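You operate a simulated robot arm through the tools that you are given. There is no shell and no other tool.

You are at the controls of a simulated two-armed robot. One attempt, no reset.

Task
Put two of the copper sleeves from the top of the right bench on the shelf of the electrics bench. Put the rubber foot from the top of the small pallet on top of the box there. Fetch the blue comb and set it in the grey tray. Put the purple comb on the green cover. Fetch the orange comb and set it on top of the silver hub on the top of the left bench. The order is free. Set down upright: blue comb, purple comb, orange comb.

Only the result counts: the job must be done as asked and must still hold three seconds after the hand-in. Knocking over, shifting, dropping, spilling or breaking anything else fails it. Lids that push on must go on centred and level and be pressed home; caps that screw on are set level and turned clockwise until they are tight.

Robot
Two 7-joint arms with fingered hands on one trunk, on a base that moves. Base frame: it is fixed to the floor where the robot stands at the start and does not move with it; the origin is under the middle of the robot, x ahead of it, y to its left, z up. Lengths are in mm, angles in rad, forces in N, time in s.
The left shoulder is at the start at [63, 187, 1181], the right one opposite. With the tool pointing down near the work surface each hand reaches from about 100 to 800 mm from the robot's upright axis, wherever it stands, measured 20 degrees to its own side. Places, roughly: blue comb [-2000, 3250, 1000]; box [750, 6250, 500]; copper sleeve (4x4x5 cm) [-1500, 1800, 800]; green cover (15x10x1 cm) [-2000, 4200, 900]; grey tray [-250, -1250, 750]; hub (6x6x4 cm) [500, 1700, 900]; orange comb [-1750, 3250, 1000]; purple comb [-2000, 3250, 1000]; rubber foot (4x4x3 cm) [700, 5900, 400]; shelf of the electrics bench [-1900, -1100, 200]. Payload 3.6 kg a hand.
The TCP of each hand is the grasp point between the finger pads, 26 mm short of the fingertips. In the tool frame z runs along the fingers and y along their closing line. The gripper opens to 88 mm; its body begins 30 mm behind the TCP. The gripper is a hand of 3 fingers: y runs from the thumb to the fingers, the wrist lies at [-17, -98, -164] in the tool frame, and closing takes about 1.5 s.
Orientation is that of the tool frame in the base frame, as a unit quaternion [w, x, y, z]. With the fingers straight down and the wrist toward the robot, the tool's x, y and z point along [0, 1, 0], [1, 0, 0] and [0, 0, -1] of the base frame.

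Tools
- The arms move only by the tool play_rows. It takes "left_steps", "right_steps" or both (then of equal length, played together; a hand with none holds still); each is one flat list of numbers, 7 for each row, row after row: the shift along the tool's x, y, z in mm, then the turn, a rotation vector about the tool's x, y, z in rad, then the closure in counts, from 0 (fully open) to 255 (shut). In form: [tx, ty, tz, ax, ay, az, fingers, tx, ty, tz, ax, ay, az, fingers, ...]. A call has 1 to 20 rows; each row is the pose to reach, as a shift and turn from the pose commanded when the call began, along the tool's axes at that moment. A row lasts 0.2 s, in which the tool goes at most 50 mm and 0.15 rad; a call with a longer step from one row to the next is refused whole, and so is a gripper value outside its range. A pose out of reach is approached as far as the arm can. The call stops where the force on the tool passes 40 N (or 10 N more than at its start, if that is more) or the arm is blocked; 0.2 s more then pass. The fingers move at their own pace (about 153 mm/s each) and stop on an object; they squeeze with about 25 N. The grip force told is the motor's: it shows also when the fingers shut on nothing. Time passes only in rows, and 0.2 s behind the last, so rows that repeat a pose let the fingers close. It gives the time, the measured TCP pose, the force on the tool (base axes), the opening and the grip force at its end, in the units of the frame above (readings bear some noise), with the torque about the TCP (base axes, N m) and any sound that the robot's microphone picked up, and new pictures: "views" is both (left out), scene, wrist or none (wrist: the cameras of the hands that moved).
- Cameras (640 x 400 px; columns grow to the right, rows downward): "scene" is now at [247.9, -7.6, 1102.9]; the picture's right is [-0.09, -1.00, 0.00], its down [-0.24, 0.02, -0.97] and it looks along [0.97, -0.09, -0.24] (base axes); focal length 214 px, centre (320, 200). "left" rides on the left gripper at [-56, -80, -102] in its tool frame; the picture's right is [-0.73, -0.32, 0.60], its down [0.62, -0.67, 0.41] and it looks along [0.27, 0.68, 0.69] (tool axes); focal length 247 px, centre (320, 200). "right" rides on the right gripper at [56, -80, -102] in its tool frame; the picture's right is [-0.73, 0.32, -0.60], its down [-0.62, -0.66, 0.41] and it looks along [-0.27, 0.68, 0.69] (tool axes); focal length 247 px, centre (320, 200). There is no depth. A picture from a camera that has moved, and an enlarged one, comes with that camera's place and axes in the base frame and with its lens.
- lift_body(by): moves the trunk up (or, below 0, down) by that many mm; the arms and the scene camera ride with it, the base frame stays. It gives what a move gives, with no picture.
- base_move(legs): drives the robot by 1 to 6 legs, each [ahead, left, turn to the left] in mm, mm and rad, along the robot's own axes; the way and the turn of a leg run together, so that a leg with both is an arc; at most 1500 mm and 3.142 rad a leg. The arms and the cameras ride along, it lands a little off, and it stops where it bumps. It gives what a move gives, and a new picture of the scene camera.
- preshape(shape, hand): the hand has 3 fingers and takes this shape, open, in about a second: jaw (thumb against the fingers, like two jaws); tri (thumb and two fingers); tip (a fingertip pinch); poke (one finger out to press); point (the index stretched); flat (the hand flat); cup (the hand cupped); fist (a fist). The gripper value then closes the fingers along that shape, each until it touches; the sizes above hold for jaw. It gives what a move gives, with no picture.
- aim_head(pan, tilt): turns the head with the scene camera to pan (to the left, within 1.047 rad either way) and tilt (down, from -0.506 to 1.204), counted from straight ahead of the robot (the tilt from the chest, where the trunk bows). It gives what a move gives, and a new picture of the scene camera.
- enlarge(camera, box): a new picture of the part [left, top, right, bottom] of that camera's present view, enlarged. No time passes.
- finish_job(): hands the job in; it is judged then, once.

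Places have to be worked out from the pictures, the camera data and where the tool is seen. Open the grippers and draw the arms clear of the work before you hand the job in, unless the task says otherwise.

The tools are called after "Emit:" as name(argument=value, ...) on one line, values as JSON. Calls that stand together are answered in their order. play_rows: Moves the arms, as the interface text tells. Its arguments: {"type":"object","properties":{"left_steps":{"type":"array","items":{"type":"number"}},"right_steps":{"type":"array","items":{"type":"number"}},"views":{"type":"string","enum":["both","scene","wrist","none"]}},"required":[]} The other tools are called the same way: lift_body (by) moves the trunk up or down; preshape (shape, hand) gives the hand a shape; base_move (legs) drives the base; aim_head (pan, tilt) turns the head that bears the scene camera; enlarge (camera, box) takes an enlarged picture of a part of a camera's view; finish_job () hands the job in.

At the start:

```text
time: 0.0
left_position: [438.9, 185.1, 1131.3]
left_orientation: [0.001, 0.707, 0.707, 0.001]
left_force: [0.4, -0.4, 0.2]
left_torque: [0.01, -0.01, 0.01]
left_width: 87.4
left_gripper_force: 0.1
left_shape: jaw
right_position: [524.2, -269.9, 1060.2]
right_orientation: [-0.001, 0.707, 0.707, 0.0]
right_force: [0.5, 0.3, 0.1]
right_torque: [-0.02, 0.01, -0.04]
right_width: 87.6
right_gripper_force: 0.0
right_shape: jaw
trunk travel left (down, up): [-325.0, 432.0]
robot x, y, heading: [0.5, -1.9, -0.004]
head pan, tilt (commanded): [-0.089, 0.248]
```

scene: 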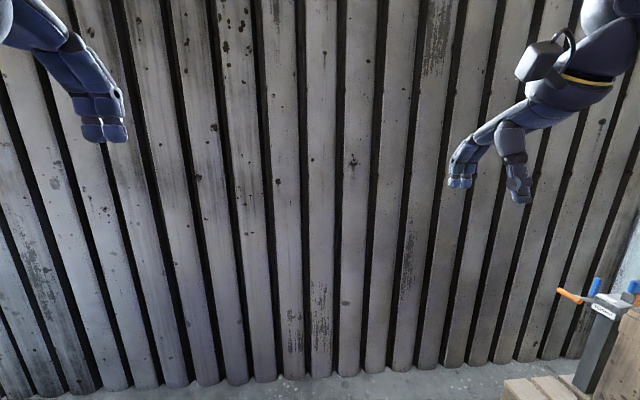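
right: 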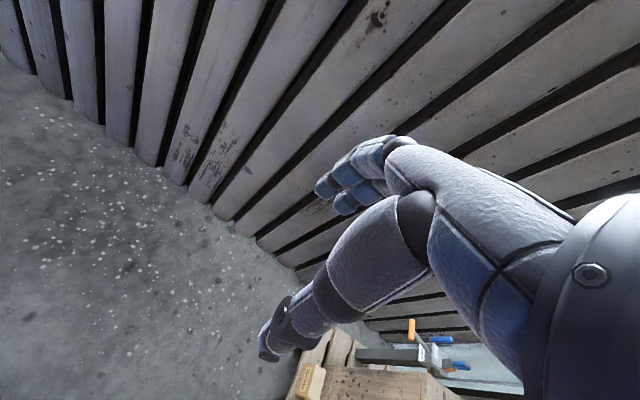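
left: 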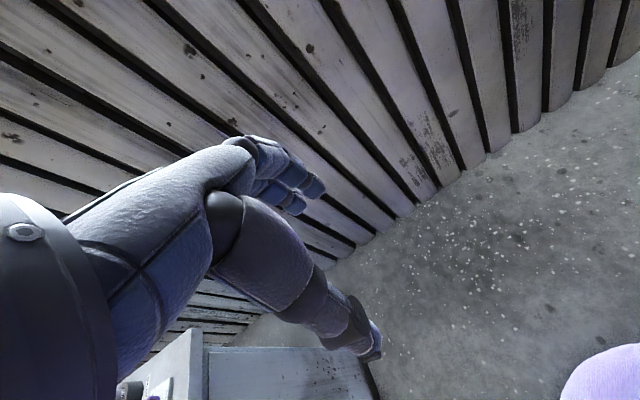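

I see a wall ahead and some furniture at both sides. I first look around with the head to get the layout.

Emit:
aim_head(pan=1.047, tilt=0.35)

Emit:
aim_head(pan=-1.047, tilt=0.35)

```text
time: 1.4
left_position: [438.3, 185.3, 1131.8]
left_orientation: [0.0, 0.707, 0.707, 0.0]
left_force: [0.1, 0.6, -0.3]
left_torque: [0.0, -0.01, 0.0]
left_width: 87.8
left_gripper_force: 0.1
left_shape: jaw
right_position: [525.1, -270.9, 1059.5]
right_orientation: [0.0, 0.707, 0.707, -0.001]
right_force: [0.0, 0.0, 0.4]
right_torque: [0.0, 0.01, 0.03]
right_width: 87.8
right_gripper_force: 0.1
right_shape: jaw
trunk travel left (down, up): [-325.0, 432.0]
robot x, y, heading: [-1.3, 2.7, 0.0]
head pan, tilt (commanded): [1.047, 0.351]
camera scene: at [201.6, 81.4, 1093.2], right [0.87, -0.5, 0.0], down [-0.17, -0.3, -0.94], along [0.47, 0.81, -0.34], focal length 214 px, centre (320, 200)
```

scene: 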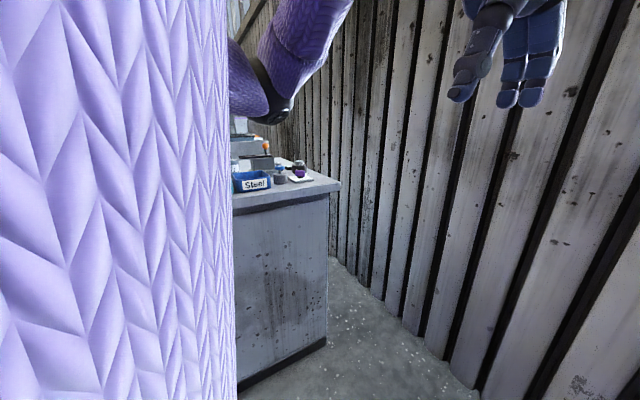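

```text
time: 3.4
left_position: [438.7, 185.9, 1132.5]
left_orientation: [0.0, 0.707, 0.707, 0.0]
left_force: [0.5, -0.3, 1.1]
left_torque: [0.0, 0.02, -0.03]
left_width: 87.8
left_gripper_force: 0.1
left_shape: jaw
right_position: [525.9, -270.6, 1059.3]
right_orientation: [0.0, 0.707, 0.707, 0.001]
right_force: [0.5, -0.3, -0.6]
right_torque: [-0.01, 0.01, -0.01]
right_width: 87.6
right_gripper_force: 0.0
right_shape: jaw
trunk travel left (down, up): [-325.0, 432.0]
robot x, y, heading: [-2.2, -2.1, -0.002]
head pan, tilt (commanded): [-1.047, 0.351]
camera scene: at [201.5, -79.8, 1093.2], right [-0.87, -0.5, 0.0], down [-0.17, 0.3, -0.94], along [0.47, -0.81, -0.34], focal length 214 px, centre (320, 200)
```

scene: 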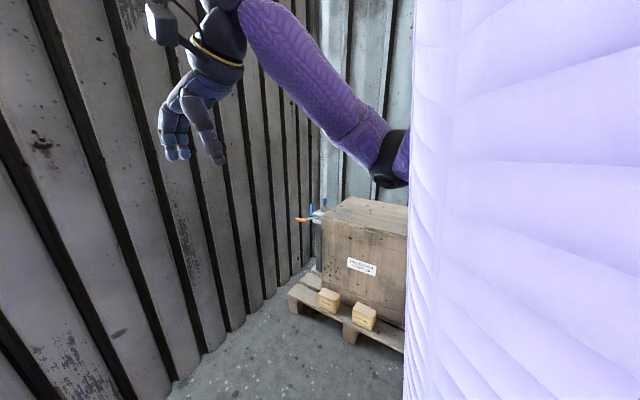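

To the left is a bench with small things, to the right a pallet with a large crate. I turn in place in steps to survey the rest of the room.

Emit:
aim_head(pan=0, tilt=0.25)

Emit:
base_move(legs=[[0, 0, 1.2]])

Emit:
base_move(legs=[[0, 0, 1.2]])

Emit:
base_move(legs=[[0, 0, 1.2]])

Emit:
base_move(legs=[[0, 0, 1.2]])

```text
time: 4.7
left_position: [438.3, 185.7, 1131.4]
left_orientation: [0.0, 0.707, 0.707, 0.0]
left_force: [-1.4, 0.2, -0.6]
left_torque: [-0.02, -0.01, 0.02]
left_width: 87.7
left_gripper_force: 0.1
left_shape: jaw
right_position: [525.5, -270.5, 1059.0]
right_orientation: [-0.001, 0.707, 0.707, 0.001]
right_force: [0.0, -0.7, 0.4]
right_torque: [-0.02, 0.02, -0.01]
right_width: 87.6
right_gripper_force: 0.2
right_shape: jaw
trunk travel left (down, up): [-325.0, 432.0]
robot x, y, heading: [1.4, -0.1, -0.005]
head pan, tilt (commanded): [0.0, 0.25]
camera scene: at [248.3, 0.7, 1102.6], right [0.0, -1.0, 0.0], down [-0.25, 0.0, -0.97], along [0.97, 0.0, -0.25], focal length 214 px, centre (320, 200)
```

scene: 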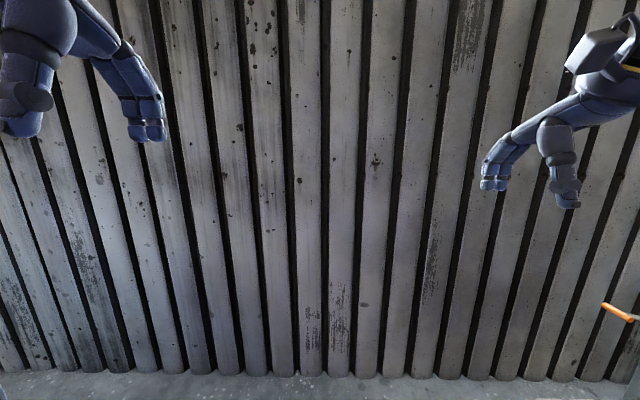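

```text
time: 8.1
left_position: [-17.7, 475.5, 1132.6]
left_orientation: [0.0, 0.18, 0.984, 0.0]
left_force: [0.3, 0.3, -0.2]
left_torque: [0.0, -0.03, -0.01]
left_width: 87.7
left_gripper_force: 0.0
left_shape: jaw
right_position: [439.3, 395.6, 1059.6]
right_orientation: [0.0, 0.179, 0.984, 0.0]
right_force: [-0.5, 0.1, 0.3]
right_torque: [0.0, -0.02, 0.0]
right_width: 87.7
right_gripper_force: 0.1
right_shape: jaw
trunk travel left (down, up): [-325.0, 432.0]
robot x, y, heading: [2.3, -0.5, 1.207]
head pan, tilt (commanded): [0.0, 0.25]
camera scene: at [88.5, 232.1, 1102.6], right [0.94, -0.35, 0.0], down [-0.09, -0.23, -0.97], along [0.34, 0.91, -0.25], focal length 214 px, centre (320, 200)
```

scene: 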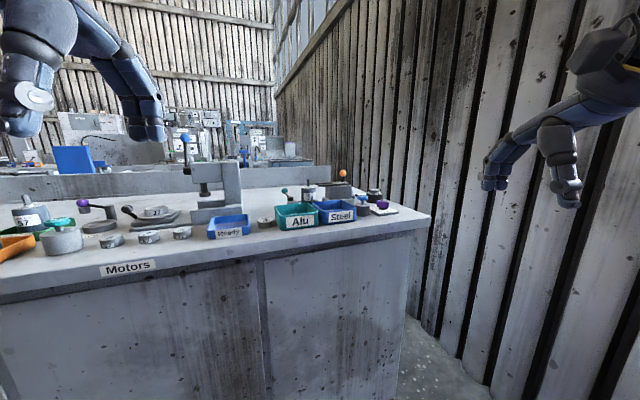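

```text
time: 11.5
left_position: [-452.4, 149.1, 1131.8]
left_orientation: [0.0, -0.414, 0.91, 0.0]
left_force: [-0.1, 0.8, 0.1]
left_torque: [0.02, -0.01, 0.03]
left_width: 87.7
left_gripper_force: 0.0
left_shape: jaw
right_position: [-218.5, 550.0, 1059.7]
right_orientation: [0.0, -0.415, 0.91, 0.001]
right_force: [-0.5, -0.6, -0.5]
right_torque: [0.01, -0.04, -0.03]
right_width: 87.7
right_gripper_force: 0.0
right_shape: jaw
trunk travel left (down, up): [-325.0, 432.0]
robot x, y, heading: [-0.5, -1.3, 2.427]
head pan, tilt (commanded): [0.0, 0.25]
camera scene: at [-185.6, 163.1, 1102.6], right [0.66, 0.75, 0.0], down [0.19, -0.16, -0.97], along [-0.73, 0.64, -0.25], focal length 214 px, centre (320, 200)
```

scene: 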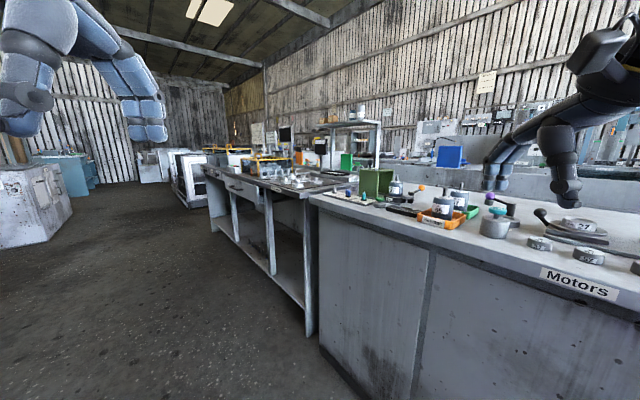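

```text
time: 14.9
left_position: [-295.9, -373.7, 1131.5]
left_orientation: [0.0, 0.86, -0.511, 0.0]
left_force: [-0.2, -0.4, 0.4]
left_torque: [0.03, 0.05, -0.02]
left_width: 87.7
left_gripper_force: 0.1
left_shape: jaw
right_position: [-591.5, -13.8, 1059.5]
right_orientation: [0.0, 0.86, -0.511, 0.0]
right_force: [0.3, -0.6, 0.4]
right_torque: [0.0, 0.01, 0.03]
right_width: 87.7
right_gripper_force: 0.0
right_shape: jaw
trunk travel left (down, up): [-325.0, 432.0]
robot x, y, heading: [-2.4, -2.3, -2.645]
head pan, tilt (commanded): [0.0, 0.25]
camera scene: at [-216.1, -117.7, 1102.6], right [-0.48, 0.88, 0.0], down [0.22, 0.12, -0.97], along [-0.85, -0.46, -0.25], focal length 214 px, centre (320, 200)
```

scene: 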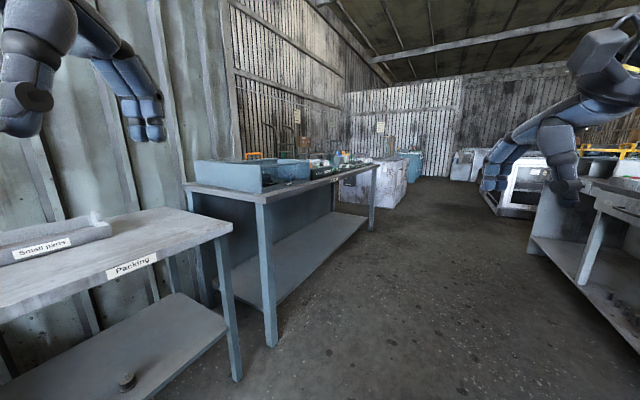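

```text
time: 18.3
left_position: [244.5, -409.5, 1131.8]
left_orientation: [0.0, 0.998, 0.071, 0.0]
left_force: [0.7, 0.1, -0.7]
left_torque: [0.02, 0.01, 0.01]
left_width: 87.8
left_gripper_force: 0.1
left_shape: jaw
right_position: [-195.6, -557.4, 1059.5]
right_orientation: [0.001, 0.998, 0.07, 0.0]
right_force: [-1.1, 0.9, 0.2]
right_torque: [0.0, 0.01, 0.01]
right_width: 87.9
right_gripper_force: 0.0
right_shape: jaw
trunk travel left (down, up): [-325.0, 432.0]
robot x, y, heading: [5.0, 3.8, -1.428]
head pan, tilt (commanded): [0.0, 0.25]
camera scene: at [35.4, -244.1, 1102.6], right [-0.99, -0.14, 0.0], down [-0.03, 0.24, -0.97], along [0.13, -0.96, -0.25], focal length 214 px, centre (320, 200)
```

scene: 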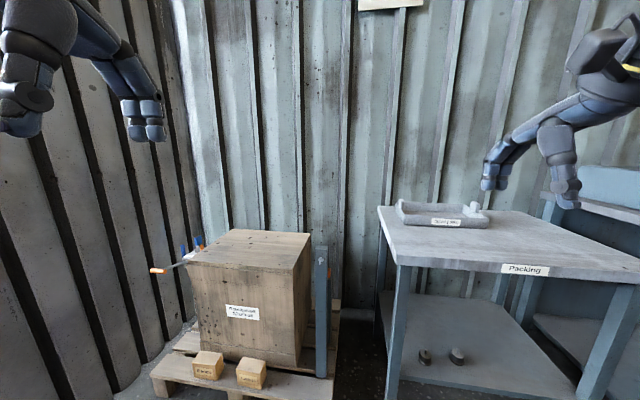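

The survey shows: packing bench with grey tray at the south, electrics bench with a low shelf to the south-west, Motors bench to the north, another bench with shelf to the north-west. I turn back to the Motors bench to look closely at it.

Emit:
base_move(legs=[[0, 0, 2.6]])

Emit:
enlarge(camera="scene", box=[0, 110, 440, 290])

Emit:
enlarge(camera="scene", box=[240, 140, 440, 260])

```text
time: 25.0
left_position: [-22.5, 475.2, 1131.3]
left_orientation: [-0.001, 0.176, 0.984, 0.0]
left_force: [1.1, 0.4, 1.2]
left_torque: [0.02, -0.05, 0.0]
left_width: 87.7
left_gripper_force: 0.0
left_shape: jaw
right_position: [436.3, 398.5, 1059.4]
right_orientation: [0.0, 0.177, 0.984, 0.0]
right_force: [0.5, 0.1, 0.3]
right_torque: [0.0, -0.01, 0.0]
right_width: 87.9
right_gripper_force: 0.2
right_shape: jaw
trunk travel left (down, up): [-325.0, 432.0]
robot x, y, heading: [2.3, -1.1, 1.217]
head pan, tilt (commanded): [0.0, 0.25]
camera scene: at [86.7, 232.8, 1102.6], right [0.94, -0.35, 0.0], down [-0.09, -0.23, -0.97], along [0.34, 0.91, -0.25], focal length 214 px, centre (320, 200)
```

scene: 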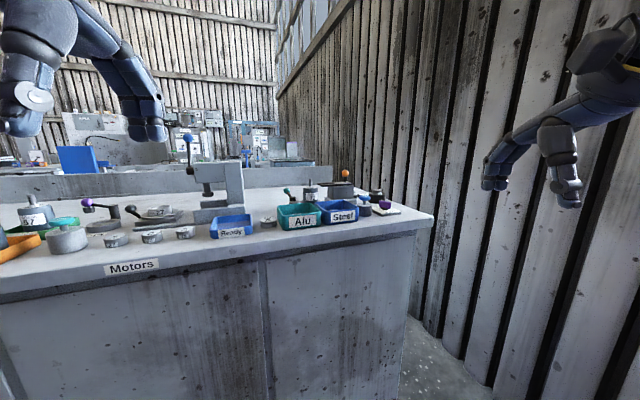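

```text
1.45 times, centred on (220, 200) of scene
camera zoom: at [86.7, 232.8, 1102.6], right [0.94, -0.35, 0.0], down [-0.09, -0.23, -0.97], along [0.34, 0.91, -0.25], focal length 312 px, centre (466, 200)
```

zoom: 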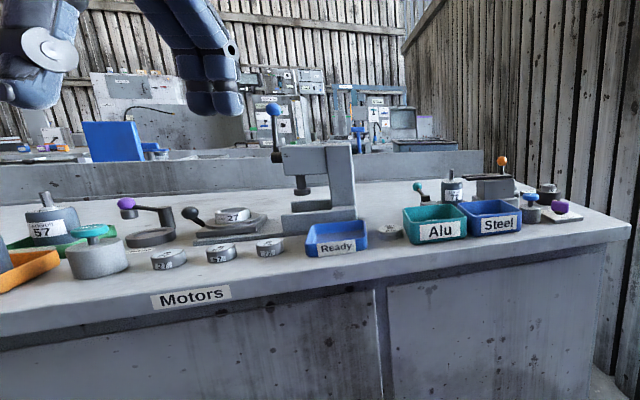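

```text
3.20 times, centred on (340, 200) of scene
camera zoom: at [86.7, 232.8, 1102.6], right [0.94, -0.35, 0.0], down [-0.09, -0.23, -0.97], along [0.34, 0.91, -0.25], focal length 686 px, centre (256, 200)
```

zoom: 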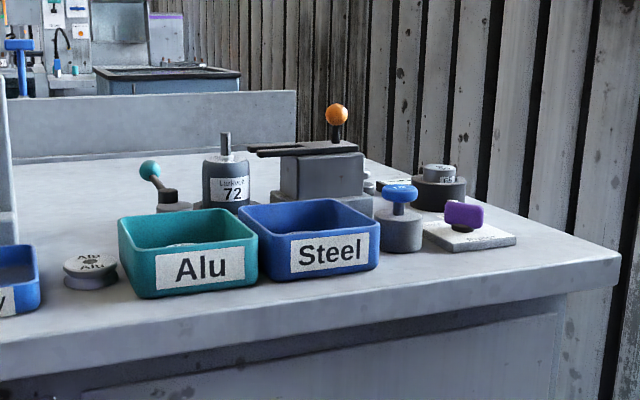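

The Motors bench carries many small parts; I now drive west along the aisle and face north to look at the right bench with the copper sleeves.

Emit:
base_move(legs=[[0, 0, 1.924], [1500, 0, 0], [0, 0, -1.571]])

Emit:
enlarge(camera="scene", box=[0, 100, 320, 300])

Emit:
enlarge(camera="scene", box=[320, 100, 640, 300])

```text
time: 40.8
left_position: [-1680.3, 407.0, 1131.4]
left_orientation: [0.0, -0.013, 1.0, 0.0]
left_force: [0.8, -0.4, 0.5]
left_torque: [-0.01, -0.01, -0.03]
left_width: 87.6
left_gripper_force: 0.0
left_shape: jaw
right_position: [-1225.7, 504.4, 1059.6]
right_orientation: [-0.001, -0.013, 1.0, 0.0]
right_force: [0.4, -0.5, -0.9]
right_torque: [0.0, 0.01, 0.01]
right_width: 88.1
right_gripper_force: 0.1
right_shape: jaw
trunk travel left (down, up): [-325.0, 432.0]
robot x, y, heading: [-1481.1, -26.3, 1.599]
head pan, tilt (commanded): [0.0, 0.25]
camera scene: at [-1487.6, 221.0, 1102.6], right [1.0, 0.03, 0.0], down [0.01, -0.25, -0.97], along [-0.02, 0.97, -0.25], focal length 214 px, centre (320, 200)
```

scene: 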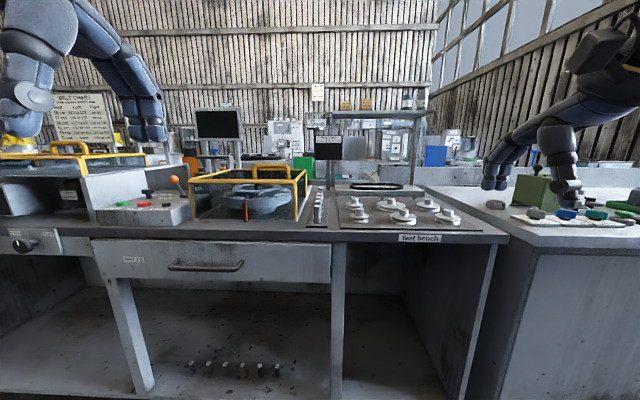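

```text
2.00 times, centred on (160, 200) of scene
camera zoom: at [-1487.6, 221.0, 1102.6], right [1.0, 0.03, 0.0], down [0.01, -0.25, -0.97], along [-0.02, 0.97, -0.25], focal length 429 px, centre (640, 200)
```

zoom: 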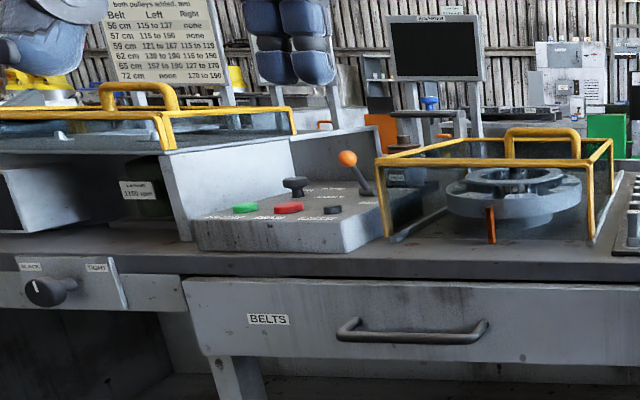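

```text
2.00 times, centred on (480, 200) of scene
camera zoom: at [-1487.6, 221.0, 1102.6], right [1.0, 0.03, 0.0], down [0.01, -0.25, -0.97], along [-0.02, 0.97, -0.25], focal length 429 px, centre (0, 200)
```

zoom: 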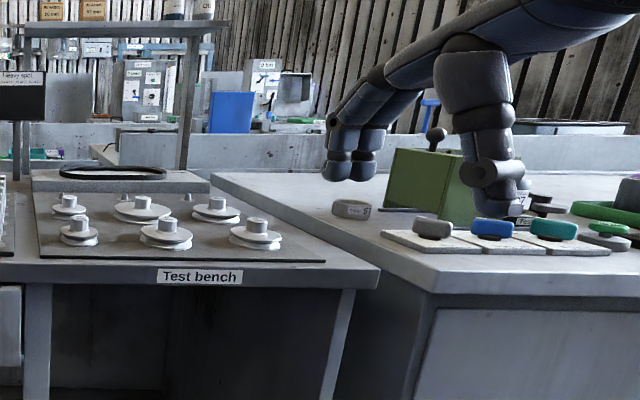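

This row holds a test bench; the sleeves' bench lies behind it. I turn west to see how the aisle continues around the row.

Emit:
base_move(legs=[[0, 0, 1.2]])

Emit:
base_move(legs=[[0, 0, 0.35]])

```text
time: 44.1
left_position: [-1957.3, -45.5, 1131.8]
left_orientation: [0.0, -0.568, 0.823, -0.001]
left_force: [-0.3, 0.1, -0.5]
left_torque: [0.0, 0.02, -0.03]
left_width: 87.7
left_gripper_force: 0.2
left_shape: jaw
right_position: [-1877.1, 412.9, 1061.0]
right_orientation: [0.0, -0.568, 0.823, 0.0]
right_force: [-0.4, -0.8, 0.4]
right_torque: [-0.02, -0.01, -0.01]
right_width: 87.7
right_gripper_force: 0.0
right_shape: jaw
trunk travel left (down, up): [-325.0, 432.0]
robot x, y, heading: [-1485.2, -29.8, 2.778]
head pan, tilt (commanded): [0.0, 0.25]
camera scene: at [-1712.6, 61.5, 1102.6], right [0.36, 0.93, 0.0], down [0.23, -0.09, -0.97], along [-0.91, 0.34, -0.25], focal length 214 px, centre (320, 200)
```

scene: 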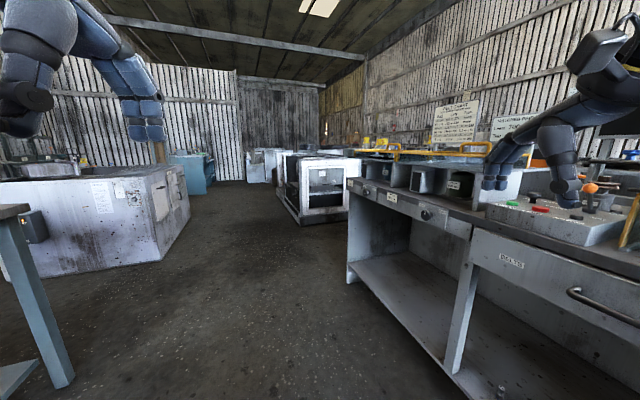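

```text
time: 45.6
left_position: [-1924.4, -203.0, 1132.4]
left_orientation: [-0.001, -0.698, 0.716, 0.0]
left_force: [0.8, 0.4, -0.3]
left_torque: [-0.02, 0.0, 0.01]
left_width: 87.7
left_gripper_force: 0.1
left_shape: jaw
right_position: [-2000.9, 257.0, 1059.8]
right_orientation: [0.001, -0.698, 0.716, 0.0]
right_force: [-0.1, 0.0, -0.6]
right_torque: [0.02, 0.04, -0.03]
right_width: 87.5
right_gripper_force: 0.1
right_shape: jaw
trunk travel left (down, up): [-325.0, 432.0]
robot x, y, heading: [-1480.4, -26.9, 3.117]
head pan, tilt (commanded): [0.0, 0.25]
camera scene: at [-1728.6, -20.5, 1102.6], right [0.02, 1.0, 0.0], down [0.25, -0.01, -0.97], along [-0.97, 0.02, -0.25], focal length 214 px, centre (320, 200)
```

scene: 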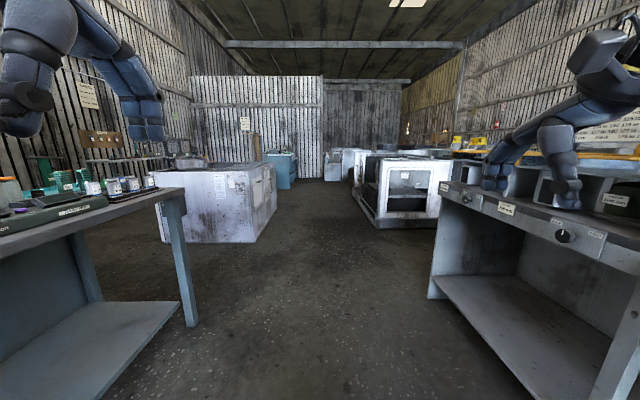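

The aisle is clear to about x = -4500 with a gap past the test bench's west end near x = -3700. I drive there and look north.

Emit:
base_move(legs=[[1200, 0, 0], [950, 0, 0], [0, 0, -1.55]])

Emit:
aim_head(pan=-0.6, tilt=0.25)

```text
time: 60.0
left_position: [-3826.3, 430.4, 1131.7]
left_orientation: [0.0, -0.02, 1.0, 0.0]
left_force: [0.3, 0.1, -0.6]
left_torque: [0.02, 0.01, -0.01]
left_width: 87.6
left_gripper_force: 0.2
left_shape: jaw
right_position: [-3373.4, 535.0, 1060.1]
right_orientation: [0.0, -0.019, 1.0, -0.001]
right_force: [-0.5, 0.5, -0.3]
right_torque: [-0.05, -0.01, 0.01]
right_width: 87.6
right_gripper_force: 0.1
right_shape: jaw
trunk travel left (down, up): [-325.0, 432.0]
robot x, y, heading: [-3624.0, 0.3, 1.613]
head pan, tilt (commanded): [0.0, 0.25]
camera scene: at [-3633.8, 246.8, 1102.6], right [1.0, 0.04, 0.0], down [0.01, -0.25, -0.97], along [-0.04, 0.97, -0.25], focal length 214 px, centre (320, 200)
```

scene: 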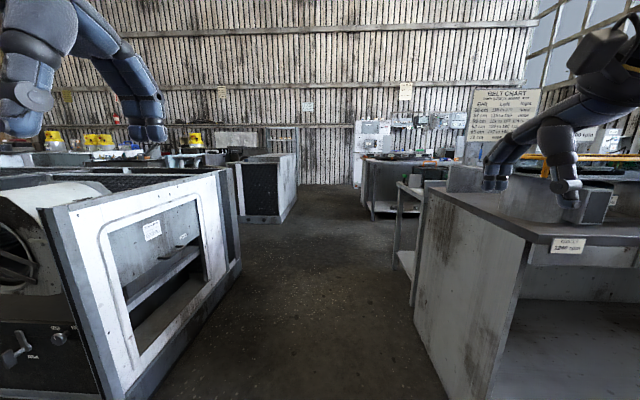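

```text
time: 61.0
left_position: [-3826.4, 429.2, 1131.2]
left_orientation: [0.0, -0.018, 1.0, 0.0]
left_force: [-0.4, -0.1, -0.1]
left_torque: [-0.01, 0.02, -0.04]
left_width: 87.9
left_gripper_force: 0.0
left_shape: jaw
right_position: [-3374.2, 534.1, 1059.5]
right_orientation: [0.001, -0.02, 1.0, 0.0]
right_force: [-0.1, 0.3, -0.5]
right_torque: [-0.02, 0.0, 0.0]
right_width: 87.7
right_gripper_force: 0.0
right_shape: jaw
trunk travel left (down, up): [-325.0, 432.0]
robot x, y, heading: [-3629.8, -0.5, 1.612]
head pan, tilt (commanded): [-0.6, 0.25]
camera scene: at [-3580.6, 232.5, 1102.6], right [0.85, -0.53, 0.0], down [-0.13, -0.21, -0.97], along [0.52, 0.82, -0.25], focal length 214 px, centre (320, 200)
```

scene: 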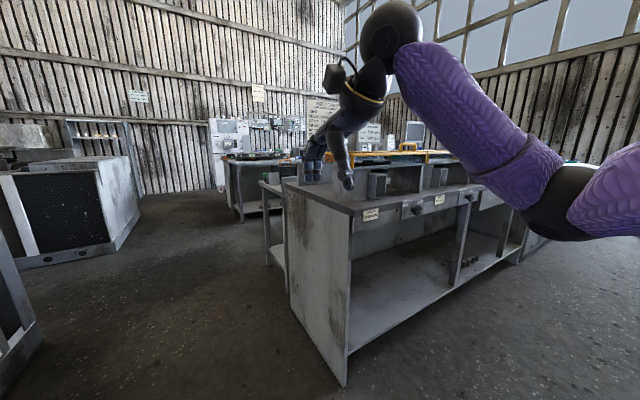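

The cross aisle runs north between x = -4400 and -3080. I drive along it about 1.5 m and look to the right.

Emit:
base_move(legs=[[1500, 0, 0]])

Emit:
aim_head(pan=-1.0, tilt=0.25)

```text
time: 68.4
left_position: [-3860.4, 1944.2, 1131.5]
left_orientation: [0.0, -0.009, 1.0, 0.0]
left_force: [0.0, -0.5, -0.9]
left_torque: [0.01, 0.02, 0.03]
left_width: 87.3
left_gripper_force: 0.1
left_shape: jaw
right_position: [-3405.7, 2039.4, 1059.9]
right_orientation: [0.0, -0.01, 1.0, 0.0]
right_force: [0.5, 1.1, -0.5]
right_torque: [0.05, 0.0, 0.01]
right_width: 87.9
right_gripper_force: 0.1
right_shape: jaw
trunk travel left (down, up): [-325.0, 432.0]
robot x, y, heading: [-3666.1, 1511.4, 1.583]
head pan, tilt (commanded): [-0.6, 0.25]
camera scene: at [-3618.2, 1742.0, 1102.6], right [0.84, -0.55, 0.0], down [-0.14, -0.21, -0.97], along [0.53, 0.81, -0.25], focal length 214 px, centre (320, 200)
```

scene: 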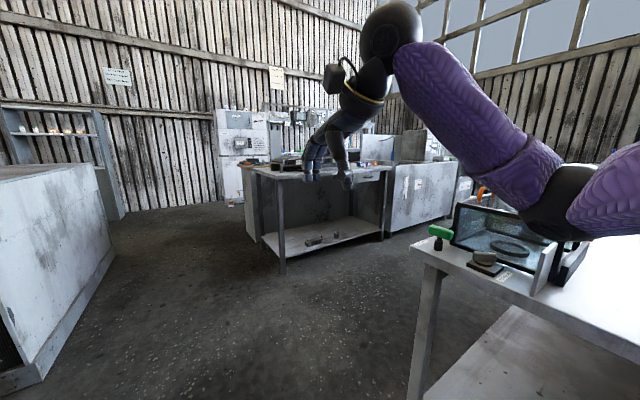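

```text
time: 69.3
left_position: [-3861.6, 1944.1, 1130.4]
left_orientation: [0.001, -0.009, 1.0, -0.001]
left_force: [-0.5, 0.2, 0.1]
left_torque: [0.02, -0.03, 0.02]
left_width: 87.6
left_gripper_force: 0.0
left_shape: jaw
right_position: [-3406.8, 2039.3, 1060.0]
right_orientation: [0.0, -0.01, 1.0, 0.0]
right_force: [0.3, 0.2, -0.9]
right_torque: [-0.03, 0.01, 0.0]
right_width: 87.5
right_gripper_force: 0.1
right_shape: jaw
trunk travel left (down, up): [-325.0, 432.0]
robot x, y, heading: [-3666.5, 1510.3, 1.589]
head pan, tilt (commanded): [-1.0, 0.25]
camera scene: at [-3591.9, 1715.8, 1102.6], right [0.56, -0.83, 0.0], down [-0.21, -0.14, -0.97], along [0.81, 0.54, -0.25], focal length 214 px, centre (320, 200)
```

scene: 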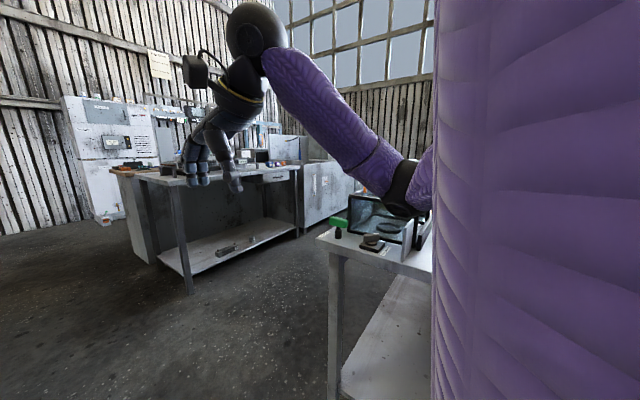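

A bench backs onto the test bench (front edge y ≈ 2100), and another row starts at y ≈ 3370. I drive into the aisle at y ≈ 2720 and look east.

Emit:
base_move(legs=[[1210, 0, 0], [0, 0, -1.585]])

Emit:
aim_head(pan=0, tilt=0.25)

```text
time: 79.3
left_position: [-3257.0, 2922.0, 1131.9]
left_orientation: [0.0, 0.702, 0.712, 0.0]
left_force: [1.0, 0.3, 0.4]
left_torque: [0.02, 0.03, 0.0]
left_width: 87.9
left_gripper_force: 0.0
left_shape: jaw
right_position: [-3162.7, 2466.6, 1059.0]
right_orientation: [0.0, 0.702, 0.712, 0.0]
right_force: [-0.7, 0.2, -0.7]
right_torque: [-0.02, 0.03, -0.01]
right_width: 87.6
right_gripper_force: 0.1
right_shape: jaw
trunk travel left (down, up): [-325.0, 432.0]
robot x, y, heading: [-3690.8, 2731.5, 0.014]
head pan, tilt (commanded): [-1.0, 0.25]
camera scene: at [-3485.7, 2654.7, 1102.6], right [-0.83, -0.55, 0.0], down [-0.14, 0.21, -0.97], along [0.54, -0.81, -0.25], focal length 214 px, centre (320, 200)
```

scene: 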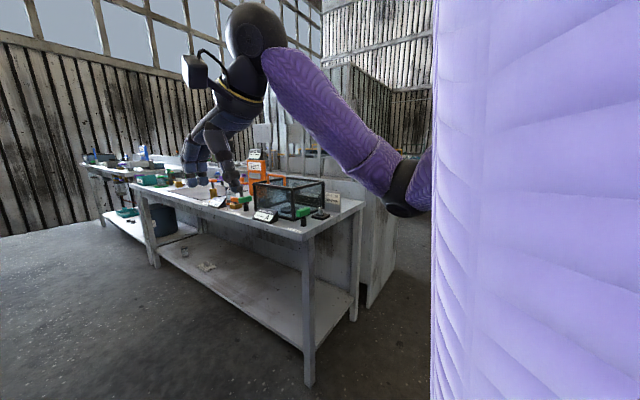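

```text
time: 80.6
left_position: [-3256.7, 2921.3, 1130.9]
left_orientation: [0.0, 0.702, 0.712, 0.0]
left_force: [0.0, 0.6, 0.7]
left_torque: [0.0, -0.04, 0.03]
left_width: 87.5
left_gripper_force: 0.0
left_shape: jaw
right_position: [-3162.1, 2466.2, 1059.5]
right_orientation: [0.0, 0.703, 0.711, 0.001]
right_force: [-1.1, 0.0, 0.1]
right_torque: [-0.03, 0.0, 0.04]
right_width: 87.5
right_gripper_force: 0.1
right_shape: jaw
trunk travel left (down, up): [-325.0, 432.0]
robot x, y, heading: [-3692.2, 2732.4, 0.016]
head pan, tilt (commanded): [0.0, 0.25]
camera scene: at [-3443.9, 2734.0, 1102.6], right [0.01, -1.0, 0.0], down [-0.25, 0.0, -0.97], along [0.97, 0.01, -0.25], focal length 214 px, centre (320, 200)
```

scene: 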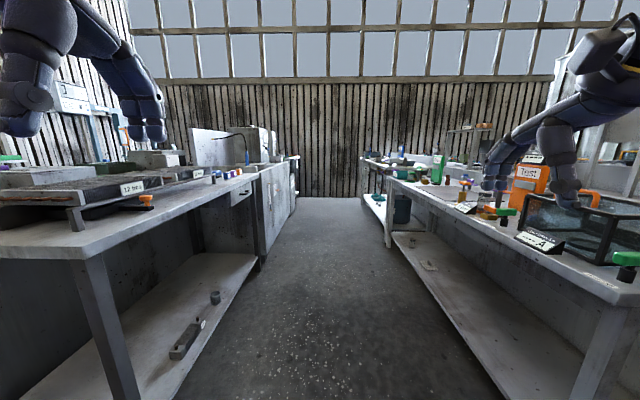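

There seem to be coloured things on the north bench's edge; I enlarge both sides.

Emit:
enlarge(camera="scene", box=[100, 140, 300, 265])

Emit:
enlarge(camera="scene", box=[350, 140, 550, 265])

```text
3.20 times, centred on (200, 202) of scene
camera zoom: at [-3443.9, 2734.0, 1102.6], right [0.01, -1.0, 0.0], down [-0.25, 0.0, -0.97], along [0.97, 0.01, -0.25], focal length 686 px, centre (704, 192)
```

zoom: 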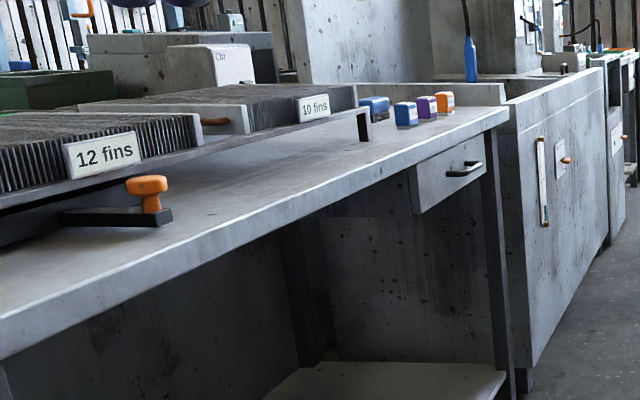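

```text
3.20 times, centred on (450, 202) of scene
camera zoom: at [-3443.9, 2734.0, 1102.6], right [0.01, -1.0, 0.0], down [-0.25, 0.0, -0.97], along [0.97, 0.01, -0.25], focal length 686 px, centre (-96, 192)
```

zoom: 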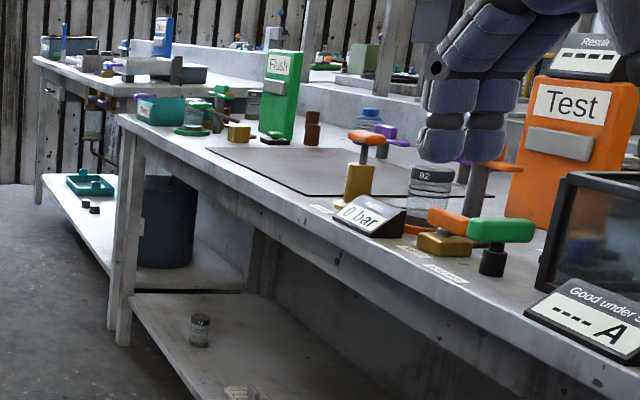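

The three combs (blue, purple, orange labelled blocks) stand near the front edge of the north bench; brown sleeves seem to be on the south bench. I raise the trunk for clearance and drive closer.

Emit:
lift_body(by=250)

Emit:
base_move(legs=[[1250, 0, -0.01]])

Emit:
enlarge(camera="scene", box=[80, 180, 320, 330])

Emit:
enlarge(camera="scene", box=[360, 180, 600, 330])

```text
time: 83.2
left_position: [-3257.5, 2920.7, 1380.4]
left_orientation: [-0.001, 0.702, 0.712, 0.0]
left_force: [0.6, 0.4, 0.0]
left_torque: [0.02, -0.01, -0.01]
left_width: 87.7
left_gripper_force: 0.0
left_shape: jaw
right_position: [-3163.1, 2467.4, 1308.9]
right_orientation: [-0.001, 0.702, 0.712, 0.0]
right_force: [0.5, -0.1, -0.2]
right_torque: [0.01, 0.01, -0.03]
right_width: 87.5
right_gripper_force: 0.0
right_shape: jaw
trunk travel left (down, up): [-575.0, 182.0]
robot x, y, heading: [-3695.2, 2732.5, 0.021]
head pan, tilt (commanded): [0.0, 0.25]
```

```text
time: 89.4
left_position: [-2029.0, 2945.4, 1382.3]
left_orientation: [0.0, 0.7, 0.715, 0.001]
left_force: [0.3, 0.4, -0.6]
left_torque: [-0.03, 0.01, -0.03]
left_width: 87.6
left_gripper_force: 0.0
left_shape: jaw
right_position: [-1930.7, 2492.0, 1309.1]
right_orientation: [-0.001, 0.7, 0.714, 0.0]
right_force: [0.0, -0.4, 0.2]
right_torque: [0.0, 0.01, 0.0]
right_width: 87.7
right_gripper_force: 0.0
right_shape: jaw
trunk travel left (down, up): [-575.0, 182.0]
robot x, y, heading: [-2461.4, 2751.0, 0.021]
head pan, tilt (commanded): [0.0, 0.25]
camera scene: at [-2235.7, 2757.1, 1364.9], right [0.02, -1.0, 0.0], down [-0.25, -0.01, -0.97], along [0.97, 0.02, -0.25], focal length 214 px, centre (320, 200)
```

scene: 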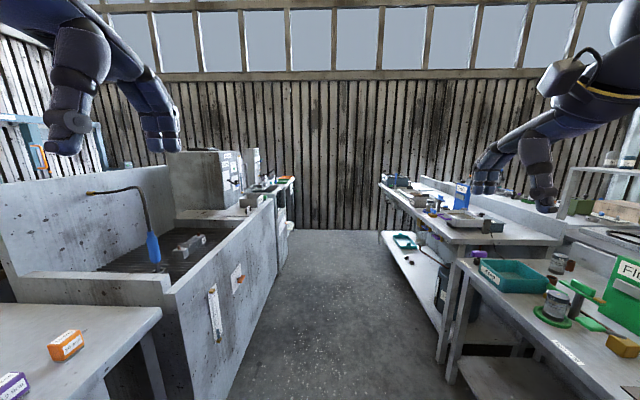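

```text
2.67 times, centred on (200, 255) of scene
camera zoom: at [-2235.7, 2757.1, 1364.9], right [0.02, -1.0, 0.0], down [-0.25, -0.01, -0.97], along [0.97, 0.02, -0.25], focal length 572 px, centre (640, 53)
```

zoom: 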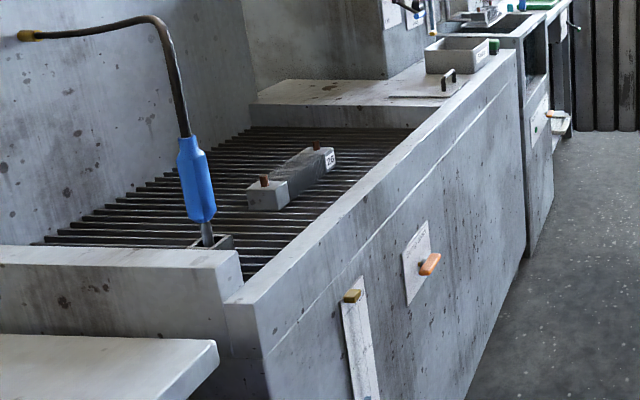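

```text
2.67 times, centred on (480, 255) of scene
camera zoom: at [-2235.7, 2757.1, 1364.9], right [0.02, -1.0, 0.0], down [-0.25, -0.01, -0.97], along [0.97, 0.02, -0.25], focal length 572 px, centre (-107, 53)
```

zoom: 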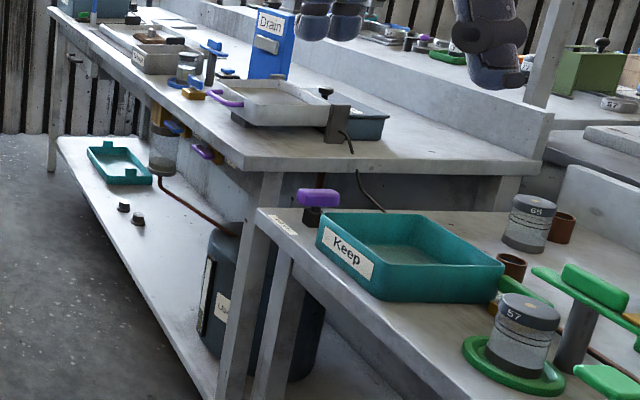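

The copper sleeves stand by the Keep tray on the south bench; the combs are on the north bench at my left. I drive ahead and turn to face the combs.

Emit:
base_move(legs=[[530, -10, 0], [0, 0, 1.55]])

Emit:
aim_head(pan=0, tilt=0.7)

```text
time: 96.3
left_position: [-2110.1, 3191.7, 1381.7]
left_orientation: [0.001, -0.001, 1.0, 0.0]
left_force: [-0.7, 0.0, 0.8]
left_torque: [0.0, 0.04, 0.03]
left_width: 87.7
left_gripper_force: 0.1
left_shape: jaw
right_position: [-1653.4, 3280.1, 1309.9]
right_orientation: [0.0, -0.001, 1.0, 0.0]
right_force: [0.3, 0.1, -0.2]
right_torque: [-0.02, 0.02, -0.02]
right_width: 87.7
right_gripper_force: 0.0
right_shape: jaw
trunk travel left (down, up): [-575.0, 182.0]
robot x, y, heading: [-1925.7, 2752.0, 1.573]
head pan, tilt (commanded): [0.0, 0.25]
camera scene: at [-1922.6, 2980.0, 1364.9], right [1.0, 0.0, 0.0], down [0.0, -0.25, -0.97], along [0.0, 0.97, -0.25], focal length 214 px, centre (320, 200)
```

scene: 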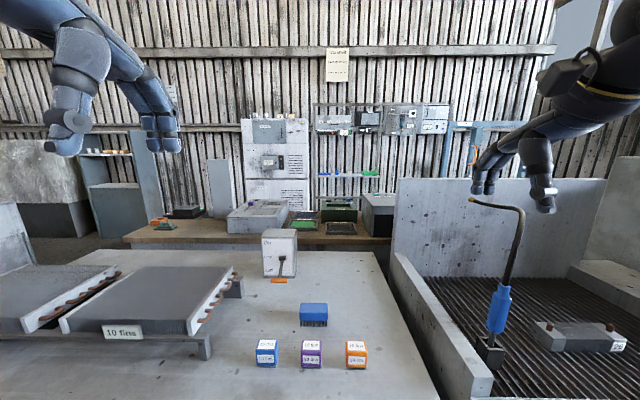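

```text
time: 97.2
left_position: [-2109.4, 3191.1, 1381.1]
left_orientation: [0.0, 0.0, 1.0, 0.0]
left_force: [0.1, -0.2, 0.3]
left_torque: [0.0, 0.01, 0.02]
left_width: 87.6
left_gripper_force: 0.1
left_shape: jaw
right_position: [-1652.5, 3279.4, 1309.3]
right_orientation: [0.0, -0.001, 1.0, 0.0]
right_force: [0.2, -0.3, 0.0]
right_torque: [0.01, 0.0, 0.02]
right_width: 87.8
right_gripper_force: 0.1
right_shape: jaw
trunk travel left (down, up): [-575.0, 182.0]
robot x, y, heading: [-1924.9, 2752.1, 1.571]
head pan, tilt (commanded): [0.0, 0.7]
camera scene: at [-1922.5, 2971.6, 1324.2], right [1.0, 0.0, 0.0], down [0.0, -0.64, -0.77], along [0.0, 0.77, -0.64], focal length 214 px, centre (320, 200)
```

scene: 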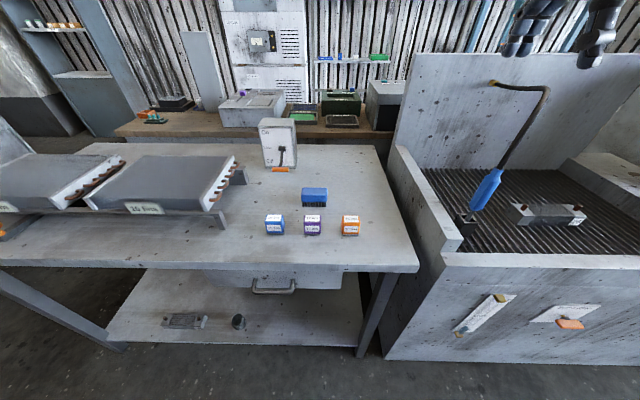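

Emit:
enlarge(camera="scene", box=[240, 170, 400, 270])

```text
4.00 times, centred on (320, 220) of scene
camera zoom: at [-1922.5, 2971.6, 1324.2], right [1.0, 0.0, 0.0], down [0.0, -0.64, -0.77], along [0.0, 0.77, -0.64], focal length 858 px, centre (320, 120)
```

zoom: 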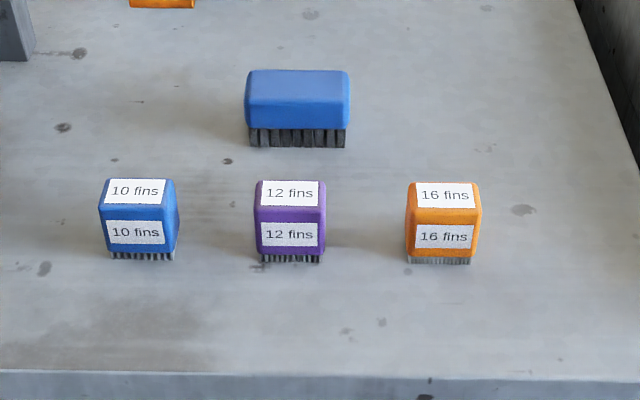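

The three labelled combs are at about x = -2045/-1942/-1840, y ≈ 3370, top of bench ≈ 870. I bring the right hand above and in front of the orange one to look with the wrist camera.

Emit:
play_rows(right_steps=[40, 10, 30, 0, 0, 0, 0, 80, 20, 60, 0, 0, 0, 0, 120, 30, 90, 0, 0, 0, 0, 160, 40, 120, 0, 0, 0, 0, 187, 50, 160, 0, 0, 0, 0, 187, 50, 200, 0, 0, 0, 0, 187, 50, 230, 0, 0, 0, 0, 187, 50, 230, 0, 0, 0, 0], views="both")

```text
refused: row 1 steps farther than a row can; nothing moved
```

The first row was slightly too long; I use smaller steps.

Emit:
play_rows(right_steps=[38, 10, 28, 0, 0, 0, 0, 76, 20, 56, 0, 0, 0, 0, 114, 30, 84, 0, 0, 0, 0, 152, 40, 112, 0, 0, 0, 0, 187, 50, 140, 0, 0, 0, 0, 187, 50, 185, 0, 0, 0, 0, 187, 50, 230, 0, 0, 0, 0, 187, 50, 230, 0, 0, 0, 0], views="both")

```text
time: 99.0
left_position: [-2109.6, 3190.7, 1381.5]
left_orientation: [0.0, 0.0, 1.0, -0.001]
left_force: [-0.3, 0.4, -0.5]
left_torque: [-0.01, 0.0, 0.02]
left_width: 87.6
left_gripper_force: 0.1
left_shape: jaw
right_position: [-1840.6, 3329.9, 1079.4]
right_orientation: [0.0, -0.002, 1.0, 0.0]
right_force: [0.9, -0.9, 0.1]
right_torque: [0.05, 0.01, 0.03]
right_width: 87.8
right_gripper_force: 0.1
right_shape: jaw
trunk travel left (down, up): [-575.0, 182.0]
robot x, y, heading: [-1924.2, 2753.7, 1.571]
head pan, tilt (commanded): [0.0, 0.7]
camera scene: at [-1922.5, 2971.6, 1324.1], right [1.0, 0.0, 0.0], down [0.0, -0.64, -0.76], along [0.0, 0.76, -0.64], focal length 214 px, centre (320, 200)
camera right: at [-1896.4, 3248.4, 1182.2], right [0.73, 0.32, 0.6], down [0.63, -0.66, -0.41], along [0.27, 0.68, -0.69], focal length 247 px, centre (320, 200)
```

scene: 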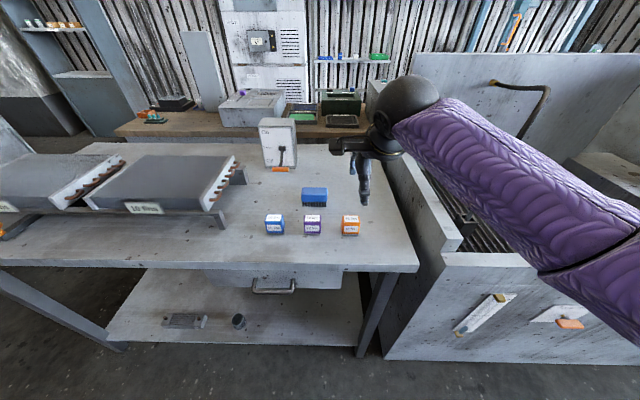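
right: 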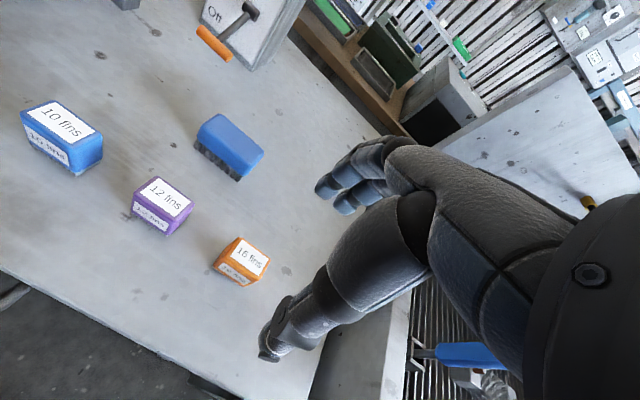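

I enlarge the wrist view to measure the orange comb more exactly.

Emit:
enlarge(camera="right", box=[110, 150, 310, 275])

Emit:
enlarge(camera="scene", box=[256, 180, 384, 260])

```text
3.20 times, centred on (210, 212) of right
camera zoom: at [-1896.4, 3248.4, 1182.2], right [0.73, 0.32, 0.6], down [0.63, -0.66, -0.41], along [0.27, 0.68, -0.69], focal length 790 px, centre (672, 160)
```

zoom: 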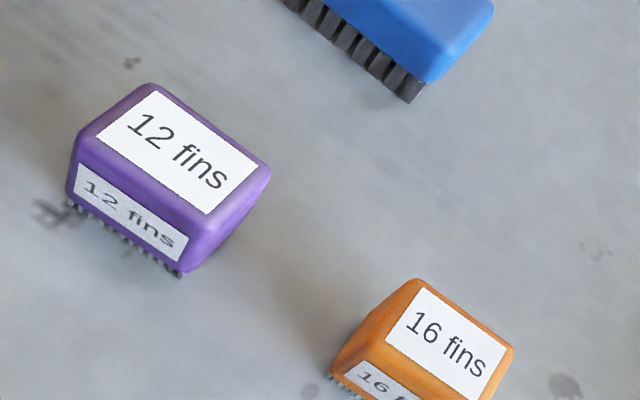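

```text
5.00 times, centred on (320, 220) of scene
camera zoom: at [-1922.5, 2971.6, 1324.1], right [1.0, 0.0, 0.0], down [0.0, -0.64, -0.76], along [0.0, 0.76, -0.64], focal length 1072 px, centre (320, 100)
```

zoom: 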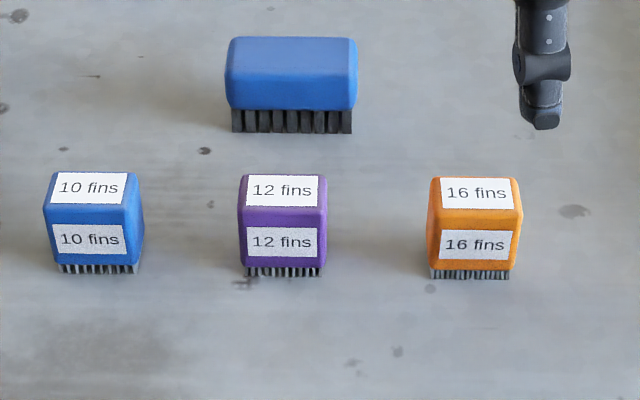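

Triangulation gives the orange comb's top centre at about (-1841, 3365, 929) on a bench at z ≈ 880, about 48 wide, 30 deep. I move over it and part way down to check the alignment.

Emit:
play_rows(right_steps=[0, 18, 40, 0, 0, 0, 0, 0, 35, 80, 0, 0, 0, 0, 0, 35, 105, 0, 0, 0, 0, 0, 35, 105, 0, 0, 0, 0], views="both")

Emit:
enlarge(camera="scene", box=[272, 160, 432, 260])

```text
time: 100.0
left_position: [-2109.0, 3192.3, 1380.8]
left_orientation: [0.001, -0.001, 1.0, 0.0]
left_force: [0.1, 0.4, 0.9]
left_torque: [0.02, 0.02, 0.0]
left_width: 87.8
left_gripper_force: 0.1
left_shape: jaw
right_position: [-1841.3, 3364.4, 974.5]
right_orientation: [0.001, -0.002, 1.0, -0.001]
right_force: [-0.2, 0.6, 0.7]
right_torque: [-0.01, 0.02, -0.01]
right_width: 87.7
right_gripper_force: 0.0
right_shape: jaw
trunk travel left (down, up): [-575.0, 182.0]
robot x, y, heading: [-1921.0, 2751.1, 1.572]
head pan, tilt (commanded): [0.0, 0.7]
camera scene: at [-1922.5, 2971.6, 1324.1], right [1.0, 0.0, 0.0], down [0.0, -0.64, -0.76], along [0.0, 0.76, -0.64], focal length 214 px, centre (320, 200)
camera right: at [-1895.8, 3283.0, 1076.4], right [0.73, 0.32, 0.6], down [0.63, -0.66, -0.41], along [0.27, 0.68, -0.69], focal length 247 px, centre (320, 200)
```

scene: 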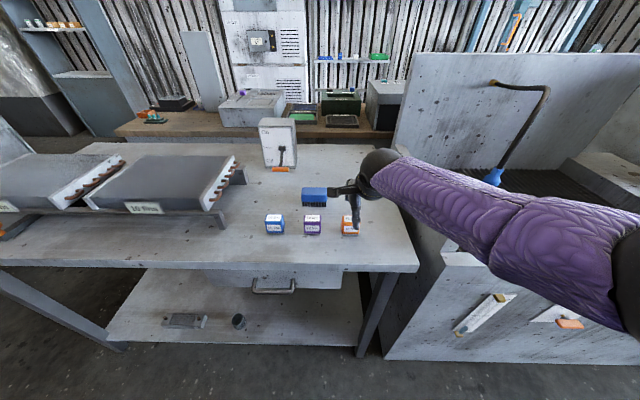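
right: 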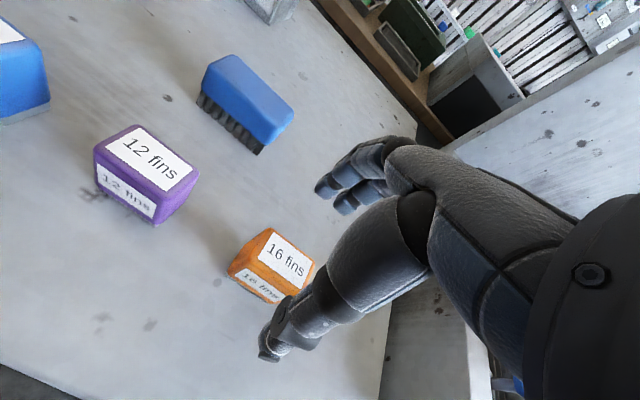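

```text
4.00 times, centred on (352, 210) of scene
camera zoom: at [-1922.5, 2971.6, 1324.1], right [1.0, 0.0, 0.0], down [0.0, -0.64, -0.76], along [0.0, 0.76, -0.64], focal length 858 px, centre (192, 160)
```

zoom: 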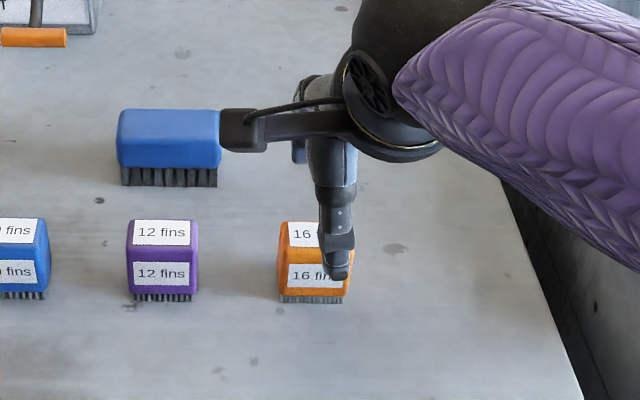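

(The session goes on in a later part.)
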